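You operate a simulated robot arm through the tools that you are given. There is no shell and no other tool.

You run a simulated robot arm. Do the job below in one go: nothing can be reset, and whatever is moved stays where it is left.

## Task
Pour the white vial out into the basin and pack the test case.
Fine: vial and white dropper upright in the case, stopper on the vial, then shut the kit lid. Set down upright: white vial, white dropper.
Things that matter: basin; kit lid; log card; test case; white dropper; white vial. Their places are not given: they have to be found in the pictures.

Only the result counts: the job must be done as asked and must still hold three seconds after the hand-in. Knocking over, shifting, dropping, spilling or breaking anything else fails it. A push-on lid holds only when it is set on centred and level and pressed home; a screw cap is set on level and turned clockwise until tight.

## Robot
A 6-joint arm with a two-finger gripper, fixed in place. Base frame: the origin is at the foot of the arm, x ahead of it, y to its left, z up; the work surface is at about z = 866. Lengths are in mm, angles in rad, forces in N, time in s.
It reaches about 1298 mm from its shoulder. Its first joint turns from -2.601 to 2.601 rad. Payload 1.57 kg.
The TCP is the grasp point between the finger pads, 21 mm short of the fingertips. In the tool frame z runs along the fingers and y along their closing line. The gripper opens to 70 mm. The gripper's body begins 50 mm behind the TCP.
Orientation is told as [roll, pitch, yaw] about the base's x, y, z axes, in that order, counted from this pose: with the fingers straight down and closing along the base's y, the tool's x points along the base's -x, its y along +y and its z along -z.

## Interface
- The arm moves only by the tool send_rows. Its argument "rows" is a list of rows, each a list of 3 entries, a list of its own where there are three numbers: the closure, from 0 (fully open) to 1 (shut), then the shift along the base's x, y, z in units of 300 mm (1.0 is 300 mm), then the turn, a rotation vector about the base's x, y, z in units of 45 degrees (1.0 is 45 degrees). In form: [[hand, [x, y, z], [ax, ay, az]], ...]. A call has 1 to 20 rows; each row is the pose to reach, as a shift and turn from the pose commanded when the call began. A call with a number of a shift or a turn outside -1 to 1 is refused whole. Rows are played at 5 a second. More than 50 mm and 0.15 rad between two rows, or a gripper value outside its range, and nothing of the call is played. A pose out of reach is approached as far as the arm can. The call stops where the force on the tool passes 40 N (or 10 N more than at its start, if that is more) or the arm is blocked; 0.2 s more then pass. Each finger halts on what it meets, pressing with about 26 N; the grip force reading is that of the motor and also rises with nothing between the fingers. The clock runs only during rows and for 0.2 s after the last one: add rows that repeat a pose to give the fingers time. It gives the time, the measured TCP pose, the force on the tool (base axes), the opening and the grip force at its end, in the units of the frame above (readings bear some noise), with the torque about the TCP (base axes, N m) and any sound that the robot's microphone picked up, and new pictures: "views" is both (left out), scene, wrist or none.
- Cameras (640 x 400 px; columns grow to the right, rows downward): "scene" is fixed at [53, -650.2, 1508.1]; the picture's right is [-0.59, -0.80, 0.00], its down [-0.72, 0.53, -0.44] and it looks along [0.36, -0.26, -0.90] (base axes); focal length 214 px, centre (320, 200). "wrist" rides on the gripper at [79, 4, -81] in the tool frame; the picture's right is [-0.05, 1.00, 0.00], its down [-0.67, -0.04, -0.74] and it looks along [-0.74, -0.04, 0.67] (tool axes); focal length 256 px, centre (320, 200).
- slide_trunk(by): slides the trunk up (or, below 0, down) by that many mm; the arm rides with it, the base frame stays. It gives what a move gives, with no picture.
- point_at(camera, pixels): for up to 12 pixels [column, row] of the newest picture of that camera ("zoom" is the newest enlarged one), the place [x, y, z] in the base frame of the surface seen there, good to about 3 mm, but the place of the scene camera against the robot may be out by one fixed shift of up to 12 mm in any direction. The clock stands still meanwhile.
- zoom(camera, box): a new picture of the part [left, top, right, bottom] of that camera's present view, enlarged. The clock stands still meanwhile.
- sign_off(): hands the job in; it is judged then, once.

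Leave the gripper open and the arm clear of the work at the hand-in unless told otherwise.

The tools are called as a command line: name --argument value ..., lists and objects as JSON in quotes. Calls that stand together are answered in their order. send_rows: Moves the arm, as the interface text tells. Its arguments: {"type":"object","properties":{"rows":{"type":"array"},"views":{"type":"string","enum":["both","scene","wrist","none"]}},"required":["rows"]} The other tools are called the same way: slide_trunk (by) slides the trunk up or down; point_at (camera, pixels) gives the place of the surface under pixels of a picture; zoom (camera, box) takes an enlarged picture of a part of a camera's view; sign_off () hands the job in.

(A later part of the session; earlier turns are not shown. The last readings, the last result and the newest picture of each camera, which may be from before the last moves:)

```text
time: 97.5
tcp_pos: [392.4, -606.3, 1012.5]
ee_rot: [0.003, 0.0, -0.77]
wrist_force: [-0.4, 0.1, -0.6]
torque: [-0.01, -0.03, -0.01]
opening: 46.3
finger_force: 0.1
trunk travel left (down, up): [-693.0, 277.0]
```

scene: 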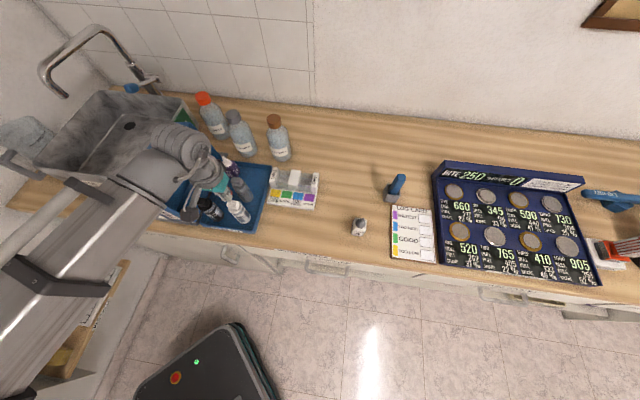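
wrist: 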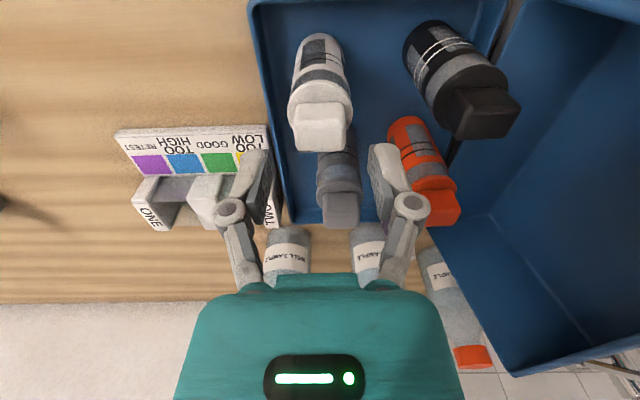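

Lower 33 mm around the knob, grip, and lift 4 mm.

slide_trunk --by -33

send_rows --rows '[[1, [0, 0, 0], [0, 0, 0]], [1, [0, 0, 0], [0, 0, 0]], [1, [0, 0, 0], [0, 0, 0]], [1, [0, 0, 0], [0, 0, 0]]]' --views "wrist"

slide_trunk --by 4

send_rows --rows '[[1, [0, 0, 0], [0, 0, 0]]]' --views "both"

zoom --camera "wrist" --box '[270, 20, 370, 210]'

zoom --camera "scene" --box '[205, 180, 261, 235]'

```text
time: 98.3
tcp_pos: [392.1, -605.9, 979.3]
ee_rot: [0.002, -0.002, -0.77]
wrist_force: [0.1, -0.1, 0.0]
torque: [-0.02, -0.02, -0.02]
opening: 46.1
finger_force: 0.0
trunk travel left (down, up): [-660.0, 310.0]
```

```text
time: 99.3
tcp_pos: [391.4, -605.4, 979.9]
ee_rot: [0.004, -0.003, -0.769]
wrist_force: [0.4, 0.0, 2.1]
torque: [-0.04, 0.02, -0.02]
opening: 26.4
finger_force: 26.1
trunk travel left (down, up): [-660.0, 310.0]
```

wrist: 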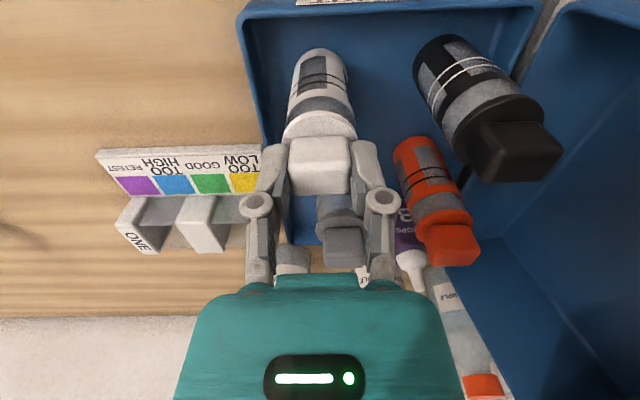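

```text
time: 99.8
tcp_pos: [391.7, -607.5, 982.7]
ee_rot: [0.004, -0.001, -0.769]
wrist_force: [-0.1, -0.5, -0.4]
torque: [-0.02, -0.01, -0.02]
opening: 26.5
finger_force: 26.0
trunk travel left (down, up): [-664.0, 306.0]
```

```text
time: 100.2
tcp_pos: [391.9, -606.8, 984.3]
ee_rot: [0.004, 0.001, -0.769]
wrist_force: [0.2, -0.6, -0.3]
torque: [-0.02, -0.01, 0.0]
opening: 26.2
finger_force: 26.1
trunk travel left (down, up): [-664.0, 306.0]
```

scene: 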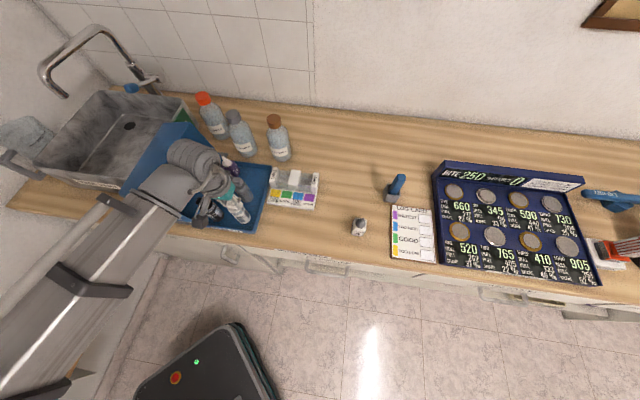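
wrist: 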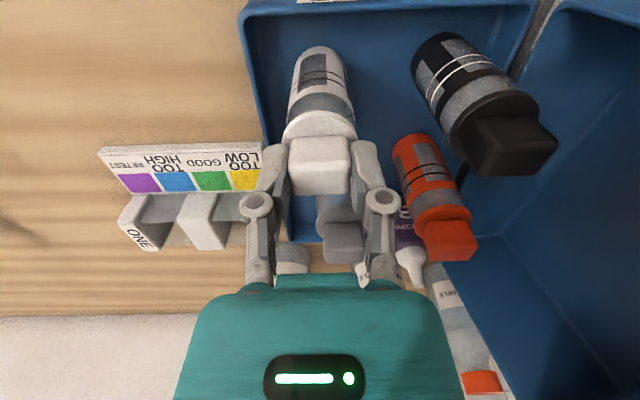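

```text
2.11 times, centred on (320, 115) of wrist
```

zoom: 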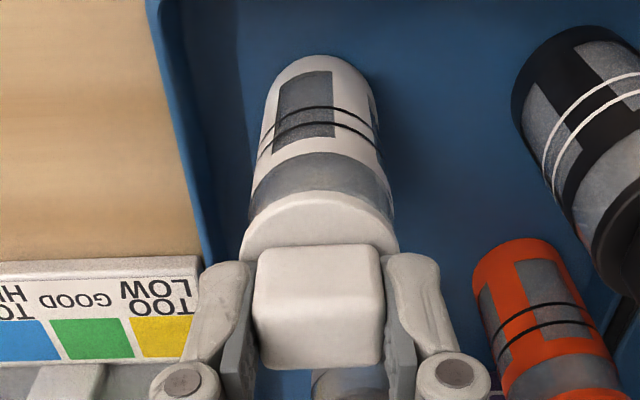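

```text
7.27 times, centred on (233, 208) of scene
```

zoom: 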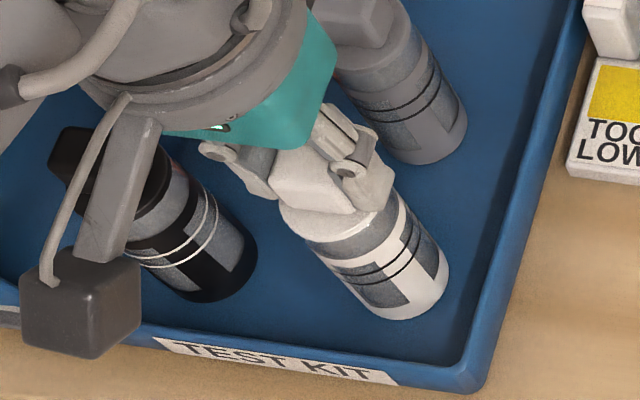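

I need to tell whether the vial rose with it. Lift 6 mm more and compare.

zoom --camera "scene" --box '[228, 195, 262, 232]'

slide_trunk --by 6

send_rows --rows '[[1, [0, 0, 0], [0, 0, 0]]]' --views "both"

zoom --camera "scene" --box '[228, 195, 262, 232]'

zoom --camera "wrist" --box '[270, 20, 370, 210]'

```text
10.81 times, centred on (245, 214) of scene
```

zoom: 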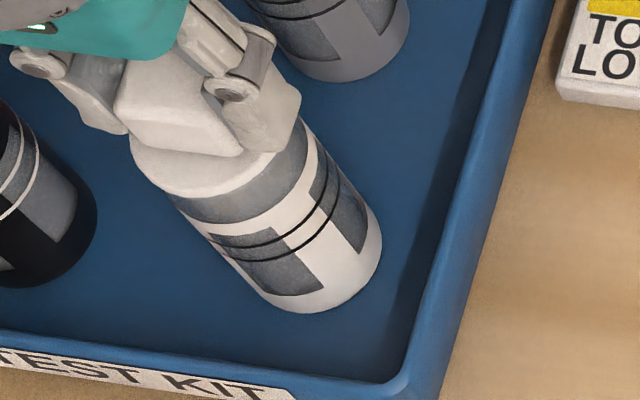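

```text
time: 100.7
tcp_pos: [392.0, -606.5, 988.1]
ee_rot: [0.004, -0.001, -0.77]
wrist_force: [-0.5, 0.4, 0.0]
torque: [0.01, 0.01, -0.04]
opening: 26.4
finger_force: 26.2
trunk travel left (down, up): [-670.0, 300.0]
```

```text
time: 101.1
tcp_pos: [391.7, -607.0, 988.5]
ee_rot: [0.005, 0.0, -0.77]
wrist_force: [-0.3, -0.6, 0.4]
torque: [0.01, -0.01, -0.02]
opening: 26.4
finger_force: 25.8
trunk travel left (down, up): [-670.0, 300.0]
```

scene: 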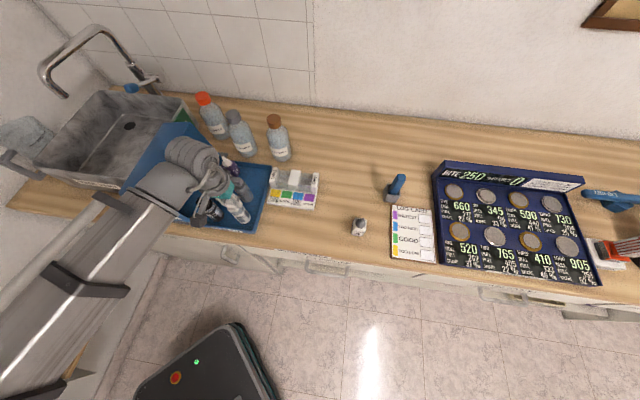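
wrist: 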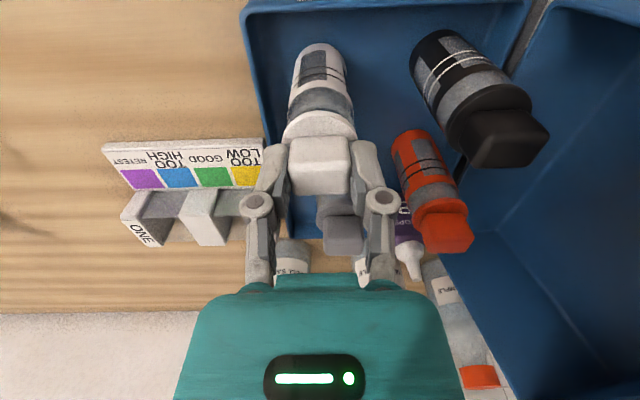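

```text
10.81 times, centred on (245, 214) of scene
```

zoom: 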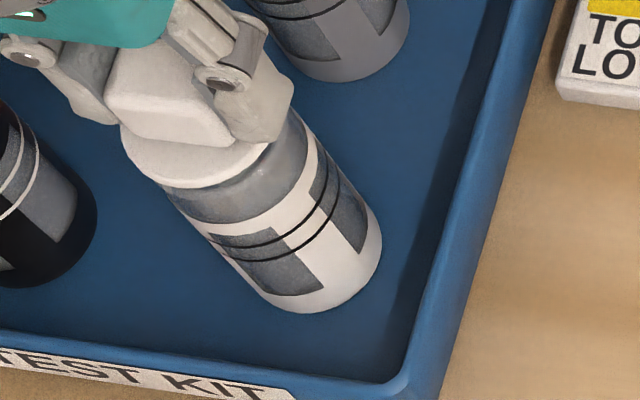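

```text
2.11 times, centred on (320, 115) of wrist
```

zoom: 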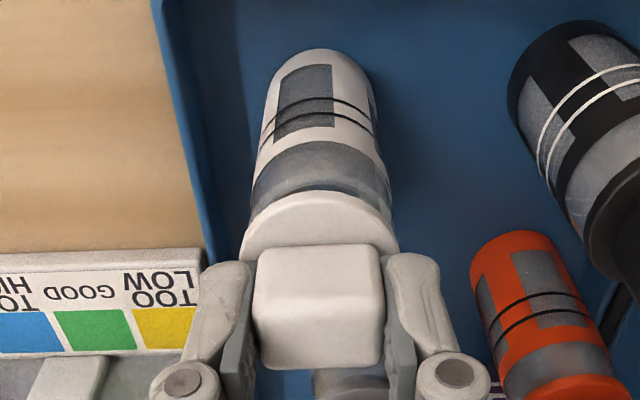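

The vial stayed put while the stopper rose, so that second snap was it coming loose — my raising while still gripping undid it. I will redo: re-align, press until it snaps, then open the fingers right there without raising. First re-measure vial and disc alignment.

zoom --camera "wrist" --box '[270, 30, 370, 150]'

```text
3.33 times, centred on (320, 90) of wrist
```

zoom: 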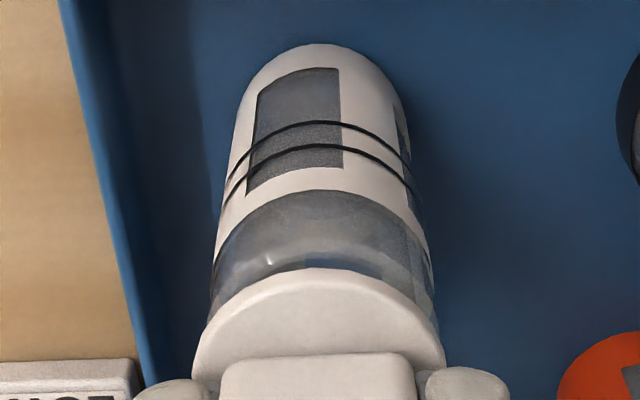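

point_at --camera "zoom" --pixels '[[318, 55], [250, 90], [385, 90], [318, 100], [235, 150], [400, 150], [280, 140], [355, 140], [318, 170], [240, 190], [395, 185], [318, 130]]'

point_at --camera "zoom" --pixels '[[318, 280], [260, 297], [380, 297], [215, 345], [425, 345], [230, 315], [410, 315], [318, 330], [240, 380], [395, 380], [318, 275], [300, 300]]'

```text
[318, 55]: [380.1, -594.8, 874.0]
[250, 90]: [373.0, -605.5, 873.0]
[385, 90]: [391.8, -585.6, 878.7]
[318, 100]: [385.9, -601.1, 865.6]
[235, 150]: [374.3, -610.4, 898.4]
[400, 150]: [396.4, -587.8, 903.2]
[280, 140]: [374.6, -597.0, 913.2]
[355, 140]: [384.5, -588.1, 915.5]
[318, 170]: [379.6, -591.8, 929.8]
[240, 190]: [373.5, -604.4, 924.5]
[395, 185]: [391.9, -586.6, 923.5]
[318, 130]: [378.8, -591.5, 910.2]
```

```text
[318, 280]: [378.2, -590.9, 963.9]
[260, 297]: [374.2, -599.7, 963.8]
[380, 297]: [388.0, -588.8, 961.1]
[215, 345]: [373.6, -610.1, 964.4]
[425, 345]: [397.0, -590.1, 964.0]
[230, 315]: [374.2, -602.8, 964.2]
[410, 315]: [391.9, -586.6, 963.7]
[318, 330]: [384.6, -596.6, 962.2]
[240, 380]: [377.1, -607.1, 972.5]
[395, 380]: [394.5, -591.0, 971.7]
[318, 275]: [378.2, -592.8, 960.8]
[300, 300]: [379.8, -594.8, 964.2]
```

Vial centre is about 1.1 mm nearer (−f) than the disc centre; sideways it's aligned. Correct that, then lower toward the rim again.

send_rows --rows '[[1, [-0.0026, 0.0026, 0], [0, 0, 0]], [1, [-0.0026, 0.0026, 0], [0, 0, 0]]]' --views "none"

slide_trunk --by -7

slide_trunk --by -1

slide_trunk --by -1

```text
time: 101.7
tcp_pos: [391.6, -605.2, 988.3]
ee_rot: [0.003, 0.001, -0.768]
wrist_force: [0.1, -0.2, 0.5]
torque: [-0.01, 0.01, 0.01]
opening: 26.3
finger_force: 26.1
trunk travel left (down, up): [-670.0, 300.0]
```

```text
time: 102.3
tcp_pos: [390.9, -605.8, 981.6]
ee_rot: [0.002, -0.001, -0.769]
wrist_force: [0.1, 0.1, -0.4]
torque: [0.03, 0.02, -0.01]
opening: 26.3
finger_force: 25.7
trunk travel left (down, up): [-663.0, 307.0]
```

```text
time: 102.8
tcp_pos: [391.8, -605.0, 981.5]
ee_rot: [0.003, -0.001, -0.77]
wrist_force: [0.6, -0.4, -0.5]
torque: [0.02, 0.0, 0.01]
opening: 26.3
finger_force: 26.2
trunk travel left (down, up): [-662.0, 308.0]
```

```text
time: 103.3
tcp_pos: [391.3, -605.6, 979.2]
ee_rot: [0.002, 0.0, -0.769]
wrist_force: [0.2, 0.2, 0.5]
torque: [0.03, 0.04, 0.01]
opening: 26.1
finger_force: 26.0
trunk travel left (down, up): [-661.0, 309.0]
```

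slide_trunk --by -1

slide_trunk --by -1

```text
time: 103.8
tcp_pos: [390.6, -605.8, 978.4]
ee_rot: [0.002, -0.001, -0.769]
wrist_force: [1.8, -1.8, 7.5]
torque: [-0.15, -0.09, 0.03]
opening: 26.4
finger_force: 26.5
trunk travel left (down, up): [-660.0, 310.0]
heard: snap
```

```text
time: 104.3
tcp_pos: [390.6, -605.5, 978.0]
ee_rot: [0.002, -0.003, -0.769]
wrist_force: [3.5, -4.0, 21.6]
torque: [-0.31, -0.24, -0.02]
opening: 26.4
finger_force: 26.1
trunk travel left (down, up): [-659.0, 311.0]
```

It snapped again at 7.5 N, but the side force (about 5 N forward) says my last 1 mm correction went the wrong way; the earlier position pressed evenly. I back off, undo the correction, and press again.

slide_trunk --by 7

send_rows --rows '[[1, [0.0029, -0.0029, 0], [0, 0, 0]], [1, [0.0029, -0.0029, 0], [0, 0, 0]]]' --views "wrist"

slide_trunk --by -6

slide_trunk --by -1

```text
time: 104.9
tcp_pos: [390.3, -605.4, 984.9]
ee_rot: [0.003, -0.001, -0.769]
wrist_force: [0.1, 0.1, -0.7]
torque: [0.0, -0.01, 0.0]
opening: 26.1
finger_force: 25.8
trunk travel left (down, up): [-666.0, 304.0]
```

```text
time: 105.5
tcp_pos: [392.2, -605.6, 984.8]
ee_rot: [0.006, 0.0, -0.769]
wrist_force: [0.6, 0.2, -0.6]
torque: [0.0, -0.01, -0.01]
opening: 26.1
finger_force: 26.3
trunk travel left (down, up): [-666.0, 304.0]
```

wrist: 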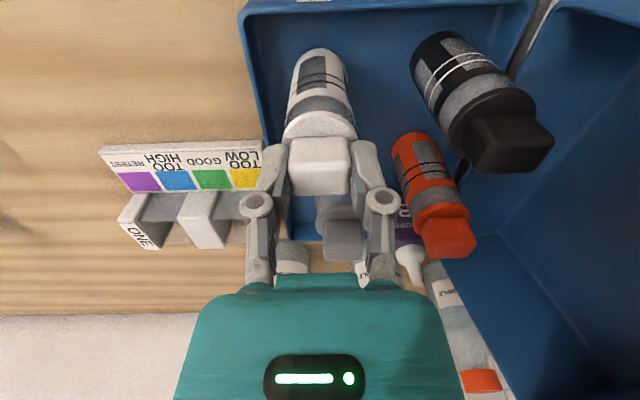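

```text
time: 106.0
tcp_pos: [391.0, -605.8, 978.7]
ee_rot: [0.003, -0.002, -0.769]
wrist_force: [0.8, -0.4, 5.0]
torque: [-0.02, 0.01, -0.01]
opening: 26.6
finger_force: 26.9
trunk travel left (down, up): [-660.0, 310.0]
```

```text
time: 106.6
tcp_pos: [392.0, -605.1, 978.7]
ee_rot: [0.002, -0.002, -0.769]
wrist_force: [2.6, -3.1, 20.2]
torque: [-0.15, -0.14, 0.02]
opening: 26.3
finger_force: 25.7
trunk travel left (down, up): [-659.0, 311.0]
```

No un-snap this time: at z 985 the wrist picture shows the vial came up with the stopper (its bottom edge stayed at row 48), so it holds. It is now set down again at 20 N. Relieve 1 mm, then open the fingers.

slide_trunk --by 1

send_rows --rows '[[0.6, [0, 0, 0], [0, 0, 0]], [0.34, [0, 0, 0], [0, 0, 0]], [0.34, [0, 0, 0], [0, 0, 0]], [0.34, [0, 0, 0], [0, 0, 0]], [0.34, [0, 0, 0], [0, 0, 0]]]' --views "wrist"

```text
time: 107.1
tcp_pos: [391.9, -605.8, 979.4]
ee_rot: [0.004, 0.0, -0.769]
wrist_force: [0.4, -0.1, 7.1]
torque: [-0.05, 0.02, -0.04]
opening: 26.4
finger_force: 25.8
trunk travel left (down, up): [-660.0, 310.0]
```

```text
time: 108.3
tcp_pos: [392.0, -606.8, 979.6]
ee_rot: [0.004, 0.002, -0.768]
wrist_force: [0.8, -0.1, -0.6]
torque: [-0.01, 0.03, -0.01]
opening: 46.6
finger_force: 0.0
trunk travel left (down, up): [-660.0, 310.0]
```

wrist: 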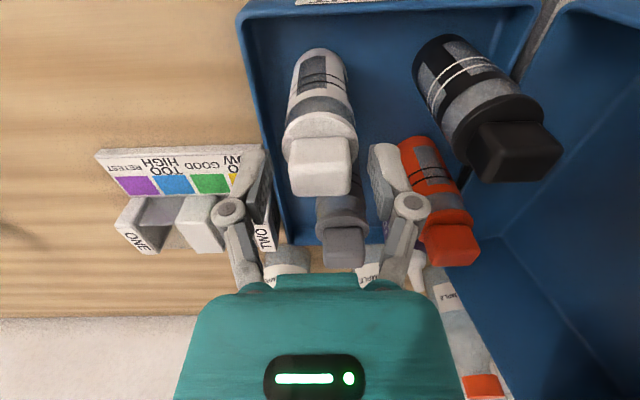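

Released quietly. Raise 75 mm and head to the white dropper: first a viewing place near (87,-796).

slide_trunk --by 75

send_rows --rows '[[0.34, [-0.12, -0.075, 0], [0, 0, 0]], [0, [-0.24, -0.15, 0], [0, 0, 0]], [0, [-0.36, -0.225, 0], [0, 0, 0]], [0, [-0.48, -0.3, 0], [0, 0, 0]], [0, [-0.6, -0.375, 0], [0, 0, 0]], [0, [-0.72, -0.45, 0], [0, 0, 0]], [0, [-0.84, -0.525, 0], [0, 0, 0]], [0, [-0.95, -0.6, 0], [0, 0, 0]], [0, [-0.95, -0.6, 0], [0, 0, 0]]]' --views "both"

```text
time: 109.4
tcp_pos: [392.7, -605.9, 1054.6]
ee_rot: [0.002, 0.001, -0.769]
wrist_force: [0.6, -0.3, -0.6]
torque: [-0.02, 0.04, 0.02]
opening: 46.4
finger_force: 0.1
trunk travel left (down, up): [-735.0, 235.0]
```

```text
time: 111.4
tcp_pos: [109.7, -785.3, 1052.9]
ee_rot: [0.003, -0.001, -0.769]
wrist_force: [-0.3, 0.0, 0.2]
torque: [-0.03, 0.0, 0.05]
opening: 70.1
finger_force: 0.0
out of reach, approached as far as the arm can: row 6
trunk travel left (down, up): [-735.0, 235.0]
```

scene: 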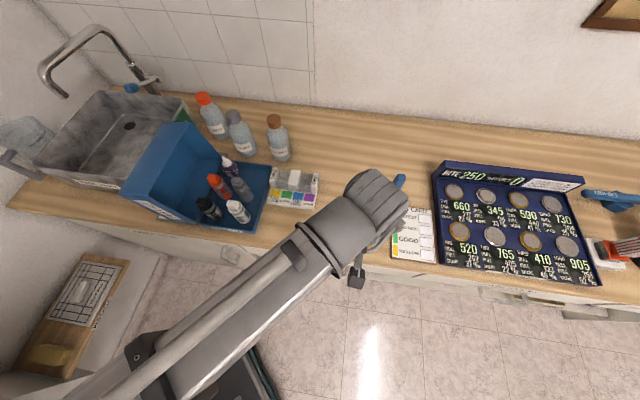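
wrist: 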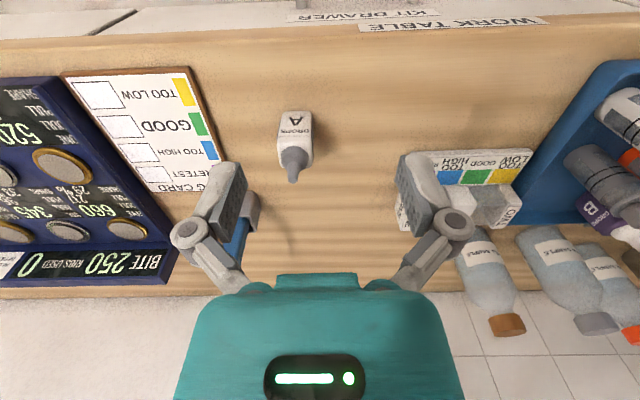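

The vial with stopper stands in the tray (scene (238,210)). The dropper appears at (294,145). Zoom and measure it.

zoom --camera "wrist" --box '[254, 100, 334, 190]'

zoom --camera "scene" --box '[170, 145, 290, 240]'

```text
4.44 times, centred on (294, 145) of wrist
```

zoom: 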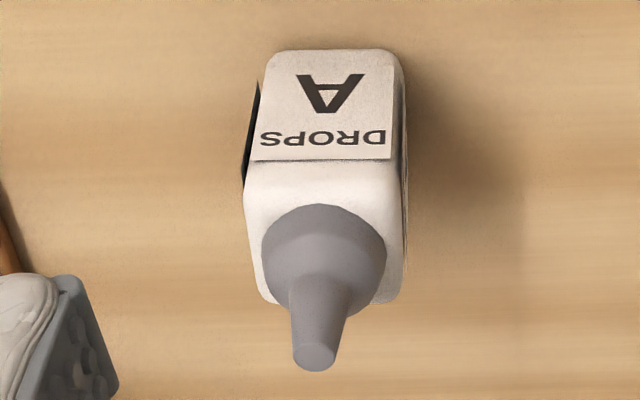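

```text
4.21 times, centred on (230, 192) of scene
```

zoom: 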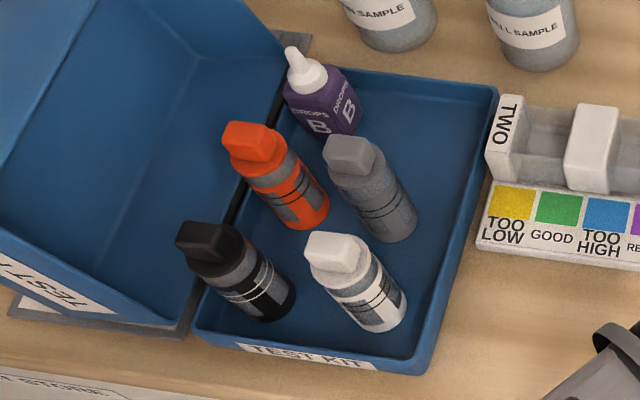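

zoom --camera "wrist" --box '[254, 100, 334, 190]'

point_at --camera "zoom" --pixels '[[275, 60], [388, 60], [330, 110], [255, 175], [395, 170], [325, 180], [400, 250], [315, 355], [325, 225], [252, 110], [402, 110], [480, 320]]'

point_at --camera "zoom" --pixels '[[265, 150], [385, 150], [270, 100], [390, 100], [280, 195], [375, 195], [262, 285], [395, 280], [325, 240], [249, 150], [404, 150], [150, 100]]'

```text
4.44 times, centred on (294, 145) of wrist
```

zoom: 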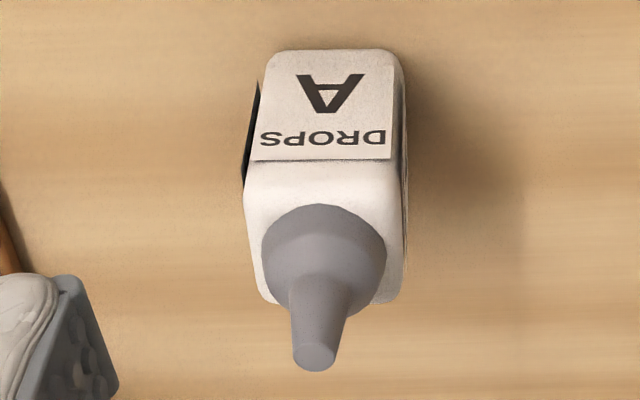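

```text
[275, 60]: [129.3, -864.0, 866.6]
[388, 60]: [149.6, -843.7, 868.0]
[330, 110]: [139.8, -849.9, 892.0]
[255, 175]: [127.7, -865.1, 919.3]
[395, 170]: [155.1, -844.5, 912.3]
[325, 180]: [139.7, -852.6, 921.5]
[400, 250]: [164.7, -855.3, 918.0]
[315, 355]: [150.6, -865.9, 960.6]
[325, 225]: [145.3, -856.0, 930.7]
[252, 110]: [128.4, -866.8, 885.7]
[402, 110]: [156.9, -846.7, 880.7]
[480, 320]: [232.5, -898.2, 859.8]
```

```text
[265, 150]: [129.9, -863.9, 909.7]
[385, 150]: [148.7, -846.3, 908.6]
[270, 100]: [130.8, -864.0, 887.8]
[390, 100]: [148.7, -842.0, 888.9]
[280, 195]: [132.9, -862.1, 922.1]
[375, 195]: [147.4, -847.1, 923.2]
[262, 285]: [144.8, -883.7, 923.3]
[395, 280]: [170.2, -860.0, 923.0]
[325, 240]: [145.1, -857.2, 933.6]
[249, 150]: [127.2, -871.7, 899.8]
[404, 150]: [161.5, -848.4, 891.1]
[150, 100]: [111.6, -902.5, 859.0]
```

Dropper centre ≈ (150,-865), about 32 mm square and aligned with the tray axes, shoulder z≈923, nozzle tip z≈961. I'll grip it with the hand turned 90° (closing front-to-back), so that at the tray the wrist camera hangs outside over the right. Turn +90° in two calls.

send_rows --rows '[[0, [0, 0, 0], [0, 0, 0.143]], [0, [0, 0, 0], [0, 0, 0.286]], [0, [0, 0, 0], [0, 0, 0.429]], [0, [0, 0, 0], [0, 0, 0.571]], [0, [0, 0, 0], [0, 0, 0.714]], [0, [0, 0, 0], [0, 0, 0.857]], [0, [0, 0, 0], [0, 0, 1]]]' --views "none"

send_rows --rows '[[0, [0, 0, 0], [0, 0, 0.143]], [0, [0, 0, 0], [0, 0, 0.286]], [0, [0, 0, 0], [0, 0, 0.429]], [0, [0, 0, 0], [0, 0, 0.571]], [0, [0, 0, 0], [0, 0, 0.714]], [0, [0, 0, 0], [0, 0, 0.857]], [0, [0, 0, 0], [0, 0, 1]]]' --views "both"

```text
time: 113.0
tcp_pos: [107.3, -784.6, 1053.6]
ee_rot: [0.003, -0.002, 0.018]
wrist_force: [-0.2, 0.4, 0.4]
torque: [-0.01, 0.01, -0.02]
opening: 69.8
finger_force: 0.1
trunk travel left (down, up): [-735.0, 235.0]
```

```text
time: 114.6
tcp_pos: [107.5, -787.0, 1055.9]
ee_rot: [0.004, -0.002, 0.802]
wrist_force: [-0.5, -1.0, -0.3]
torque: [0.03, 0.05, -0.02]
opening: 70.1
finger_force: 0.1
trunk travel left (down, up): [-735.0, 235.0]
```

scene: 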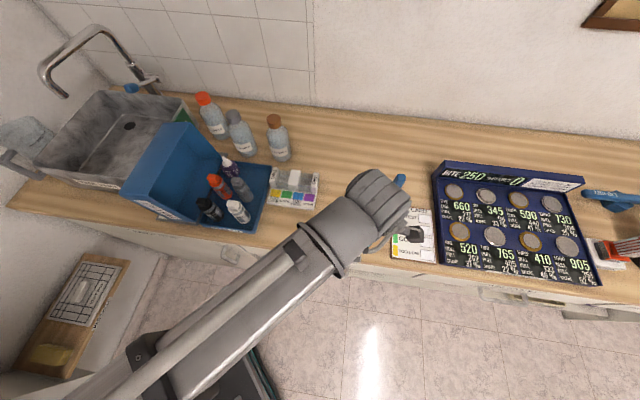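
wrist: 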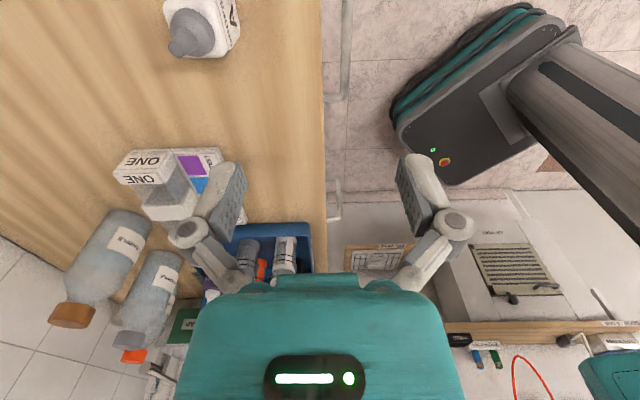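

Turned. Check the height of the blue pen in its holder (scene (398,180)), which the wrist camera might come near.

send_rows --rows '[[0, [0.047, -0.088, 0], [0, 0, 0]], [0, [0.094, -0.176, 0], [0, 0, 0]], [0, [0.142, -0.263, 0], [0, 0, 0]], [0, [0.142, -0.263, 0], [0, 0, 0]]]' --views "both"

point_at --camera "scene" --pixels '[[401, 177], [399, 182], [395, 190], [390, 198], [420, 210], [410, 240]]'

```text
time: 115.6
tcp_pos: [149.2, -865.5, 1053.6]
ee_rot: [0.003, -0.003, 0.803]
wrist_force: [-0.4, 0.0, -0.7]
torque: [-0.01, -0.02, 0.0]
opening: 69.9
finger_force: 0.1
trunk travel left (down, up): [-735.0, 235.0]
```

scene: 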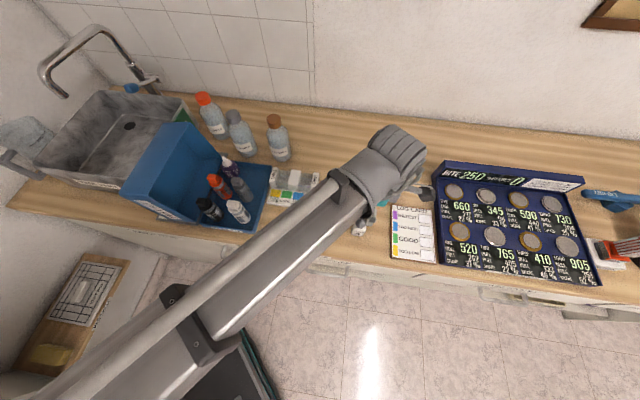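
wrist: 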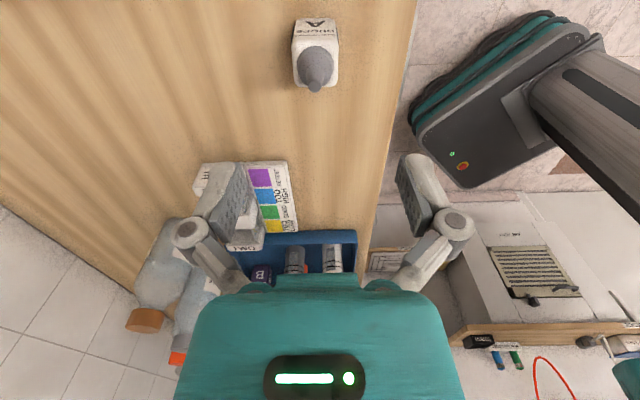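

```text
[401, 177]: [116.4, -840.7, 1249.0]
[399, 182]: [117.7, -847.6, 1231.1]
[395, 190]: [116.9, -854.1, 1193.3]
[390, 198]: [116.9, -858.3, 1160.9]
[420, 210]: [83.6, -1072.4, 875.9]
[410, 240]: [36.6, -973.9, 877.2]
```

The pen holder is ~145 mm away from the camera's path — no conflict. Zoom on the dropper from here to fine-align.

zoom --camera "wrist" --box '[277, 5, 357, 105]'

```text
4.00 times, centred on (317, 55) of wrist
```

zoom: 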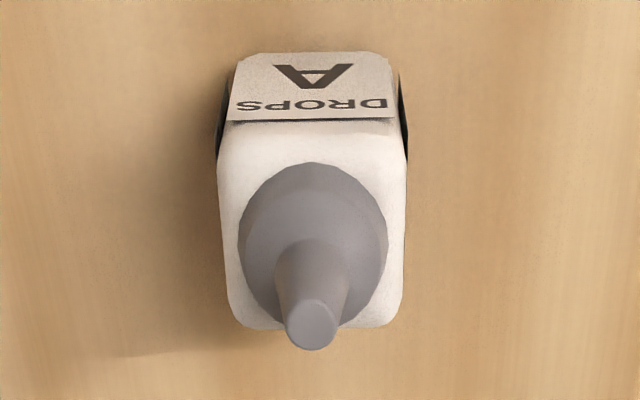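

point_at --camera "zoom" --pixels '[[230, 150], [395, 145], [225, 240], [402, 235], [312, 325], [260, 320], [385, 320], [315, 140], [315, 90], [250, 140], [375, 140], [312, 180]]'

```text
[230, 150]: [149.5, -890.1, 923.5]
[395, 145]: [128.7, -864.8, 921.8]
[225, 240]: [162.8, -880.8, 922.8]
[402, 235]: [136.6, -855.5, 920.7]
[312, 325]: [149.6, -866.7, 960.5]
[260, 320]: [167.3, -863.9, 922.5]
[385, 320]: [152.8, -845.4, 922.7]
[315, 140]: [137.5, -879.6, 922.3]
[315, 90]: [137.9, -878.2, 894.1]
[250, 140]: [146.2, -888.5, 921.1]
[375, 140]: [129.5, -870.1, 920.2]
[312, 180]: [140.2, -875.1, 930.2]
```

Dropper centre (150.5,-866.2), TCP within 2 mm: correct by 1.5 mm and lower to z≈960 first, then to grip height 917.

send_rows --rows '[[0, [0.0045, -0.0025, 0], [0, 0, 0]], [0, [0.0045, -0.0025, 0], [0, 0, 0]]]' --views "none"

slide_trunk --by -95

send_rows --rows '[[0, [0, 0, 0], [0, 0, 0]]]' --views "both"

```text
time: 116.2
tcp_pos: [151.5, -865.6, 1053.9]
ee_rot: [0.002, -0.002, 0.8]
wrist_force: [0.1, -0.4, -1.3]
torque: [0.0, 0.0, -0.03]
opening: 70.1
finger_force: 0.0
trunk travel left (down, up): [-735.0, 235.0]
```

```text
time: 117.5
tcp_pos: [151.1, -866.1, 959.1]
ee_rot: [0.004, -0.001, 0.803]
wrist_force: [0.3, -0.3, -0.5]
torque: [0.01, 0.01, -0.02]
opening: 70.1
finger_force: 0.0
trunk travel left (down, up): [-640.0, 330.0]
```

```text
time: 117.9
tcp_pos: [149.9, -864.6, 959.0]
ee_rot: [0.004, -0.001, 0.799]
wrist_force: [-0.4, -0.3, 0.3]
torque: [-0.01, 0.03, 0.03]
opening: 70.0
finger_force: 0.1
trunk travel left (down, up): [-640.0, 330.0]
```

scene: 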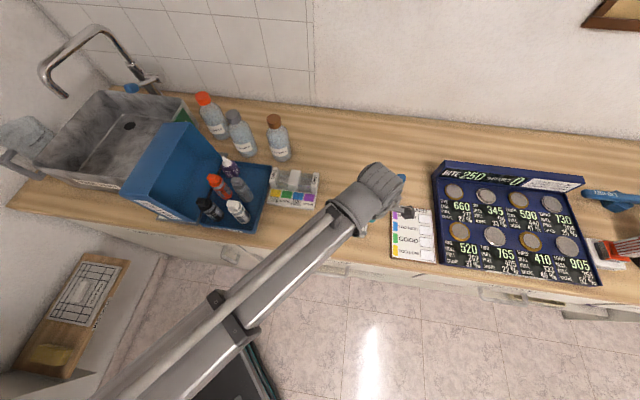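
wrist: 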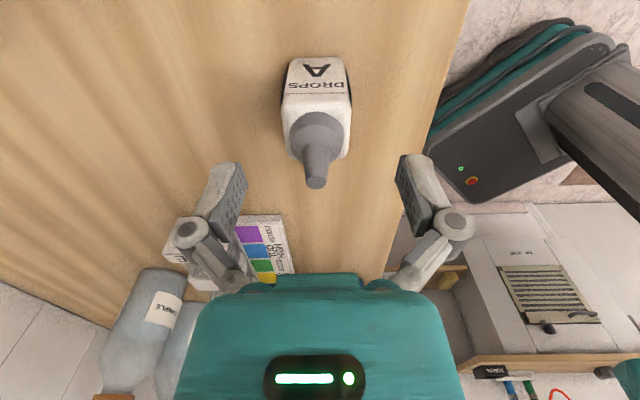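

Nozzle tip shows at (316,183), just under the TCP point (320,184). Shift 1.5 mm and lower 42 mm to grip height.

send_rows --rows '[[0, [0.0036, -0.0035, 0], [0, 0, 0]], [0, [0.0036, -0.0035, 0], [0, 0, 0]]]' --views "none"

slide_trunk --by -42

send_rows --rows '[[0.4, [0, 0, 0], [0, 0, 0]], [0.7, [0, 0, 0], [0, 0, 0]], [1, [0, 0, 0], [0, 0, 0]], [1, [0, 0, 0], [0, 0, 0]], [1, [0, 0, 0], [0, 0, 0]], [1, [0, 0, 0], [0, 0, 0]]]' --views "both"

```text
time: 118.5
tcp_pos: [152.0, -866.2, 959.6]
ee_rot: [0.004, 0.0, 0.802]
wrist_force: [0.1, -0.4, 0.0]
torque: [-0.06, -0.01, -0.02]
opening: 70.2
finger_force: 0.0
trunk travel left (down, up): [-640.0, 330.0]
```

```text
time: 119.3
tcp_pos: [151.8, -866.9, 917.3]
ee_rot: [0.005, -0.003, 0.801]
wrist_force: [0.4, -0.1, 0.3]
torque: [-0.03, -0.02, 0.01]
opening: 70.3
finger_force: 0.2
trunk travel left (down, up): [-598.0, 372.0]
```

```text
time: 120.7
tcp_pos: [152.0, -866.0, 917.0]
ee_rot: [0.004, 0.001, 0.801]
wrist_force: [1.1, -1.1, 3.4]
torque: [0.02, -0.03, -0.04]
opening: 35.3
finger_force: 25.7
trunk travel left (down, up): [-598.0, 372.0]
```

scene: 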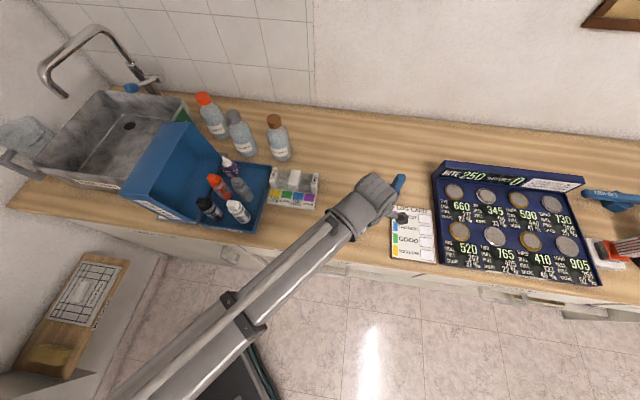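
wrist: 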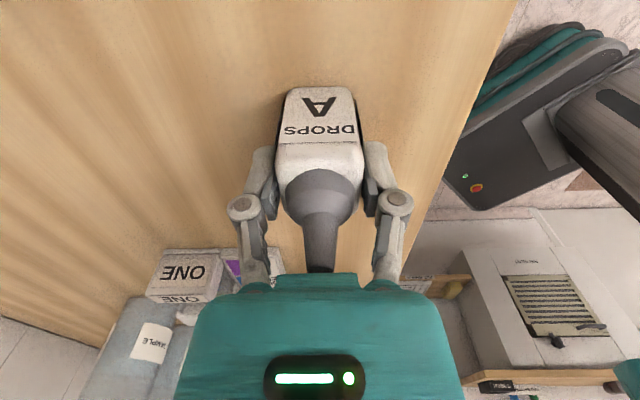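

Gripped at 35 mm. Lift 150 mm and carry it toward the tray's back-right free place, about (499,-711).

slide_trunk --by 60

slide_trunk --by 95

send_rows --rows '[[1, [0.11, 0.049, 0], [0, 0, 0]], [1, [0.22, 0.098, 0], [0, 0, 0]], [1, [0.33, 0.147, 0], [0, 0, 0]], [1, [0.44, 0.196, 0], [0, 0, 0]], [1, [0.55, 0.245, 0], [0, 0, 0]], [1, [0.66, 0.294, 0], [0, 0, 0]], [1, [0.77, 0.343, 0], [0, 0, 0]], [1, [0.88, 0.392, 0], [0, 0, 0]], [1, [0.88, 0.392, 0], [0, 0, 0]]]' --views "both"

```text
time: 121.7
tcp_pos: [151.3, -866.9, 977.2]
ee_rot: [0.003, -0.002, 0.801]
wrist_force: [0.3, -0.4, -0.4]
torque: [0.0, 0.01, -0.01]
opening: 35.4
finger_force: 25.5
trunk travel left (down, up): [-658.0, 312.0]
```

```text
time: 123.0
tcp_pos: [151.5, -865.6, 1071.7]
ee_rot: [0.004, -0.002, 0.802]
wrist_force: [0.2, -0.4, -1.4]
torque: [-0.02, -0.03, -0.02]
opening: 35.2
finger_force: 26.2
trunk travel left (down, up): [-753.0, 217.0]
```

```text
time: 125.0
tcp_pos: [415.3, -746.7, 1072.6]
ee_rot: [0.002, 0.001, 0.801]
wrist_force: [0.7, -0.2, -1.0]
torque: [-0.01, 0.0, 0.01]
opening: 35.3
finger_force: 26.3
trunk travel left (down, up): [-753.0, 217.0]
```

scene: 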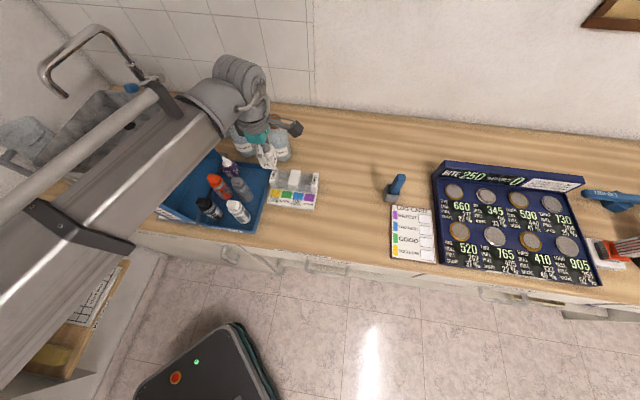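
wrist: 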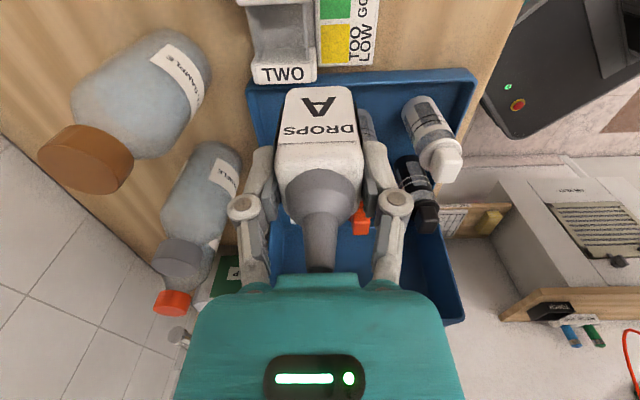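

I need to know how thick the forearm is, since near the tray it passes close to the open lid. Measure its surface in the scene view.

point_at --camera "scene" --pixels '[[210, 105], [170, 145], [130, 180], [90, 210], [120, 122], [160, 100], [240, 75], [100, 240], [60, 240], [180, 160], [150, 120], [205, 125]]'

zoom --camera "scene" --box '[60, 50, 320, 250]'

```text
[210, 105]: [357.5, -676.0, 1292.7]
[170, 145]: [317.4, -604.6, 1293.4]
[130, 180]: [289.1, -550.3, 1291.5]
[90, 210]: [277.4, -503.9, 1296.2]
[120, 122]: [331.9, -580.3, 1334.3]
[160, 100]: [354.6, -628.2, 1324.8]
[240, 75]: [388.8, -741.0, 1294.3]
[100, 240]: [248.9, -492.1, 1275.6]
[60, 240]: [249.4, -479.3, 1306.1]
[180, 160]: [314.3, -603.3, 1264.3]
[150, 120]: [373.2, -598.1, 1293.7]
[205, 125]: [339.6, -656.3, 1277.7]
```

```text
2.00 times, centred on (190, 150) of scene
```

zoom: 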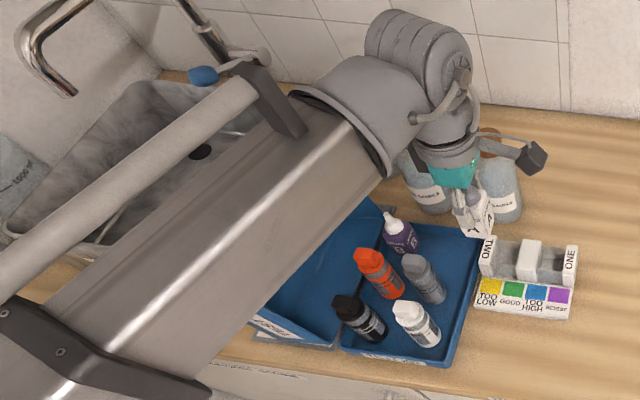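

The forearm stays to the right of the lid (left edge at u≥28 mm) and its underside stays above the bottles. Move on to above the slot (499,-711).

send_rows --rows '[[1, [0.093, 0.039, 0], [0, 0, 0]], [1, [0.186, 0.078, 0], [0, 0, 0]], [1, [0.279, 0.117, 0], [0, 0, 0]], [1, [0.279, 0.117, 0], [0, 0, 0]]]' --views "both"

zoom --camera "wrist" --box '[180, 20, 520, 290]'

```text
time: 126.0
tcp_pos: [499.9, -712.8, 1071.3]
ee_rot: [0.005, -0.001, 0.802]
wrist_force: [-0.2, -0.5, -0.9]
torque: [-0.02, 0.01, -0.01]
opening: 35.2
finger_force: 25.8
trunk travel left (down, up): [-753.0, 217.0]
```

scene: 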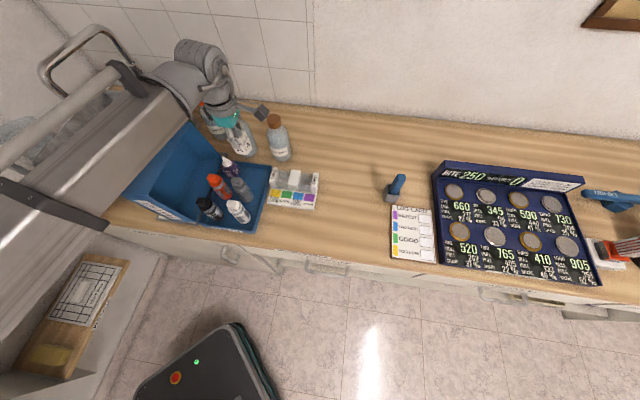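
wrist: 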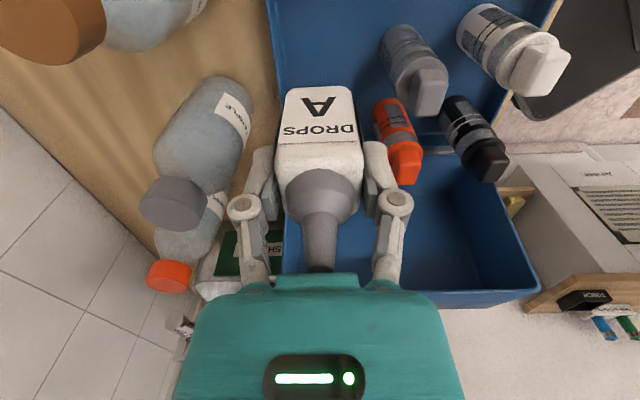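

```text
1.48 times, centred on (350, 155) of wrist
```

zoom: 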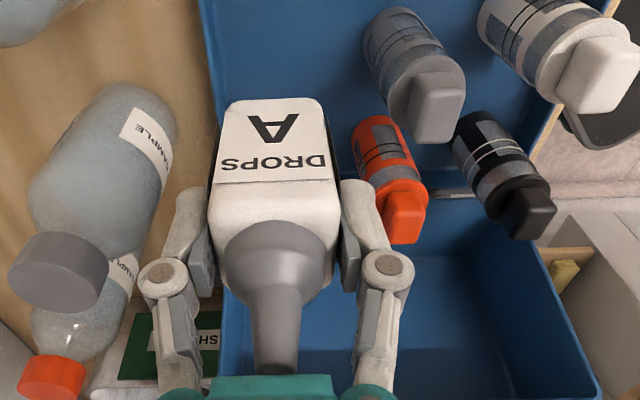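

The neighbours look clear in the wrist view. Check where the forearm runs relative to the lid before lowering.

point_at --camera "scene" --pixels '[[180, 95], [150, 140], [120, 165], [90, 190], [60, 205], [100, 115], [120, 105], [130, 130], [90, 160], [60, 180], [40, 190], [70, 135]]'

```text
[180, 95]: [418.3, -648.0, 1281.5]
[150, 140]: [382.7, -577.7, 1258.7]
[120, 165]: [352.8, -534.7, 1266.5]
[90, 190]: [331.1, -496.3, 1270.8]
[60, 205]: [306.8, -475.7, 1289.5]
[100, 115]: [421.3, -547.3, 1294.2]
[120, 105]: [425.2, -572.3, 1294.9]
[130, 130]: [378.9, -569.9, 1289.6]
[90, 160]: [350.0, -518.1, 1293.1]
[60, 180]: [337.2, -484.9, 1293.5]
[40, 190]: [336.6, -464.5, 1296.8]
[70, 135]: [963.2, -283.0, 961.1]
```

The forearm's left edge is about 56 mm right of the hinge line, so the lid is clear. Lower 100 mm and look.

slide_trunk --by -100

send_rows --rows '[[1, [0, 0, 0], [0, 0, 0]]]' --views "both"

zoom --camera "scene" --box '[180, 120, 300, 220]'

```text
time: 127.3
tcp_pos: [500.7, -712.3, 973.1]
ee_rot: [0.004, 0.0, 0.801]
wrist_force: [-0.4, 0.2, 0.1]
torque: [-0.01, -0.02, 0.01]
opening: 35.1
finger_force: 26.2
trunk travel left (down, up): [-653.0, 317.0]
```

```text
time: 127.8
tcp_pos: [500.1, -712.6, 972.8]
ee_rot: [0.003, -0.002, 0.801]
wrist_force: [0.7, -1.4, -1.0]
torque: [0.02, -0.03, 0.0]
opening: 35.1
finger_force: 25.9
trunk travel left (down, up): [-653.0, 317.0]
```

scene: 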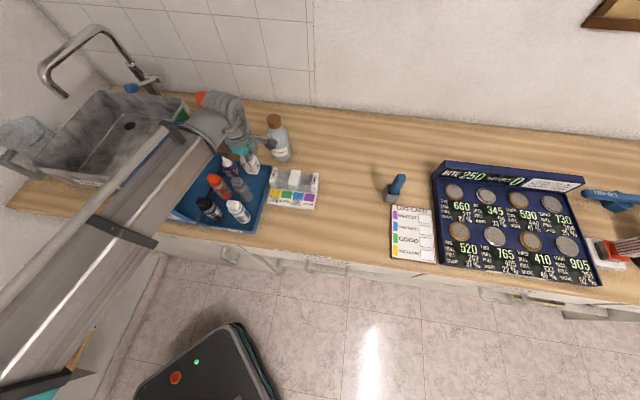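
wrist: 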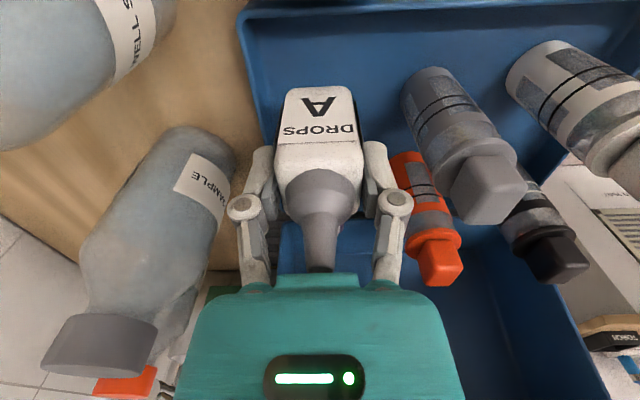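

```text
4.00 times, centred on (240, 170) of scene
```

zoom: 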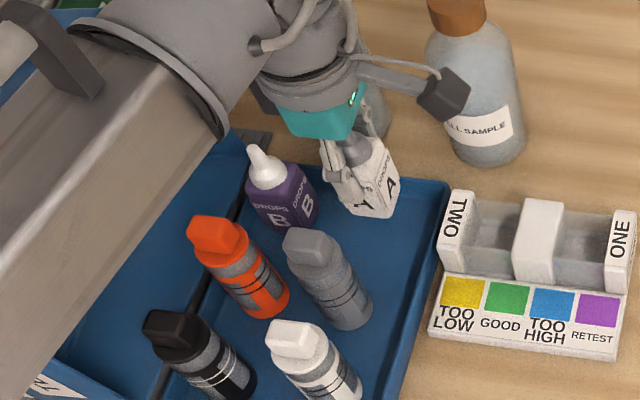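

Clear all round. Lower 40 mm, then feel for the floor in small steps.

slide_trunk --by -40

slide_trunk --by -5

slide_trunk --by -2

slide_trunk --by -2

```text
time: 128.6
tcp_pos: [501.0, -712.3, 932.0]
ee_rot: [0.003, -0.003, 0.801]
wrist_force: [0.7, 0.8, -0.7]
torque: [0.01, -0.01, 0.01]
opening: 35.1
finger_force: 26.1
trunk travel left (down, up): [-613.0, 357.0]
```

```text
time: 129.1
tcp_pos: [501.6, -712.0, 927.3]
ee_rot: [0.004, -0.003, 0.8]
wrist_force: [-0.5, 0.0, -0.6]
torque: [0.0, -0.03, -0.01]
opening: 34.8
finger_force: 25.7
trunk travel left (down, up): [-608.0, 362.0]
```

```text
time: 129.6
tcp_pos: [499.4, -713.1, 925.3]
ee_rot: [0.005, -0.002, 0.802]
wrist_force: [-0.4, -0.6, -0.4]
torque: [-0.03, 0.0, 0.03]
opening: 35.1
finger_force: 26.5
trunk travel left (down, up): [-606.0, 364.0]
```

```text
time: 130.2
tcp_pos: [499.1, -713.1, 924.1]
ee_rot: [0.001, 0.001, 0.801]
wrist_force: [2.2, -2.9, 9.9]
torque: [-0.08, -0.08, -0.03]
opening: 35.1
finger_force: 25.5
trunk travel left (down, up): [-604.0, 366.0]
```

Floor contact (about 10 N). Open the fingers to ~52 mm.

send_rows --rows '[[0.4, [0, 0, 0], [0, 0, 0]], [0.26, [0, 0, 0], [0, 0, 0]], [0.26, [0, 0, 0], [0, 0, 0]], [0.26, [0, 0, 0], [0, 0, 0]], [0.26, [0, 0, 0], [0, 0, 0]]]' --views "wrist"

slide_trunk --by 60

slide_trunk --by 90

send_rows --rows '[[0.26, [0, 0, 0], [0, 0, 0]]]' --views "both"

zoom --camera "wrist" --box '[230, 0, 530, 200]'

```text
time: 131.4
tcp_pos: [500.3, -713.4, 922.3]
ee_rot: [0.004, 0.001, 0.802]
wrist_force: [0.2, -0.9, -0.1]
torque: [0.0, 0.01, -0.03]
opening: 52.0
finger_force: 0.0
trunk travel left (down, up): [-604.0, 366.0]
```

wrist: 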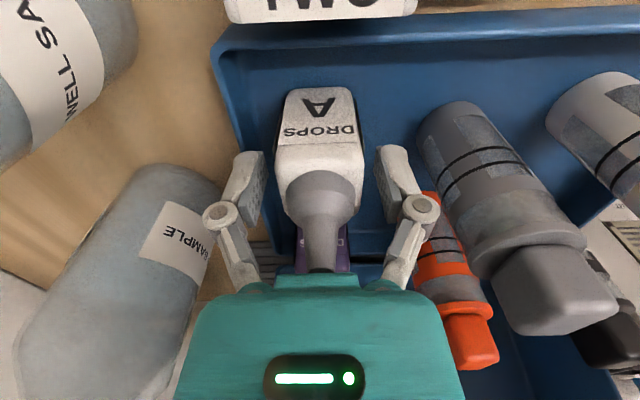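

```text
time: 132.4
tcp_pos: [499.5, -712.2, 982.0]
ee_rot: [0.002, 0.001, 0.802]
wrist_force: [0.0, 0.2, -0.4]
torque: [-0.02, 0.0, 0.03]
opening: 51.5
finger_force: 0.1
trunk travel left (down, up): [-664.0, 306.0]
```

```text
time: 133.6
tcp_pos: [500.8, -712.7, 1073.1]
ee_rot: [0.003, -0.001, 0.8]
wrist_force: [-1.0, -1.2, 0.4]
torque: [-0.04, 0.0, 0.02]
opening: 51.8
finger_force: 0.1
trunk travel left (down, up): [-754.0, 216.0]
```

```text
time: 134.0
tcp_pos: [499.3, -712.1, 1072.6]
ee_rot: [0.003, 0.0, 0.803]
wrist_force: [-0.5, 0.1, 0.3]
torque: [0.0, 0.03, -0.02]
opening: 51.9
finger_force: 0.2
trunk travel left (down, up): [-754.0, 216.0]
```

scene: 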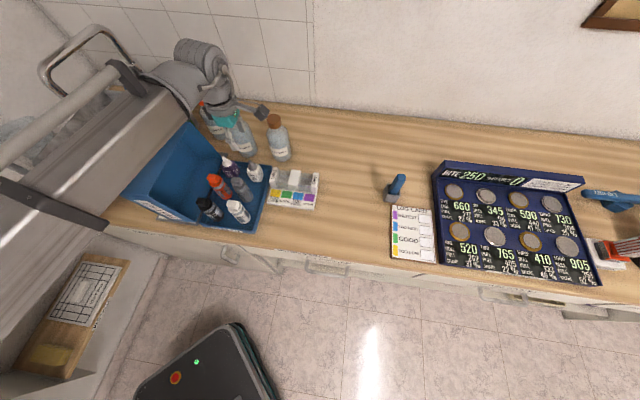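
wrist: 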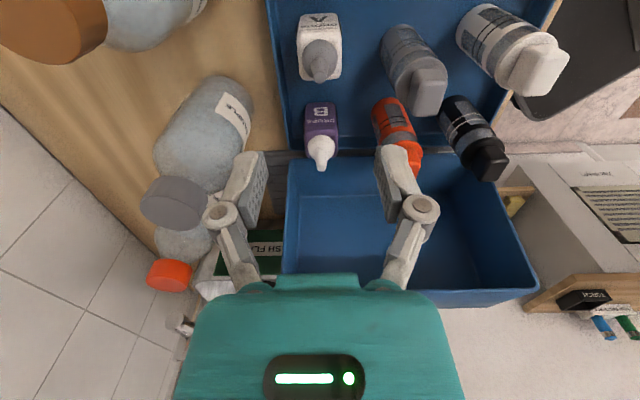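

```text
2.00 times, centred on (380, 100) of wrist
```

zoom: 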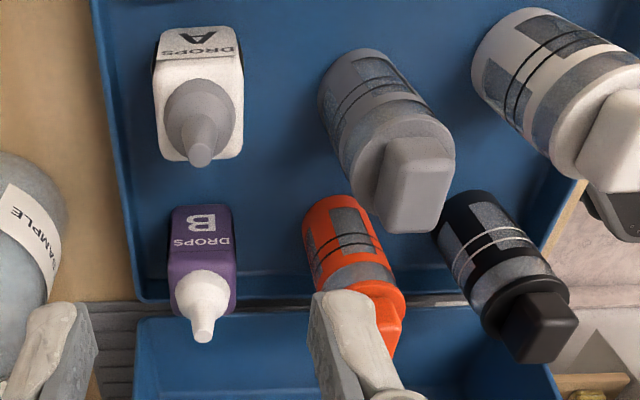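

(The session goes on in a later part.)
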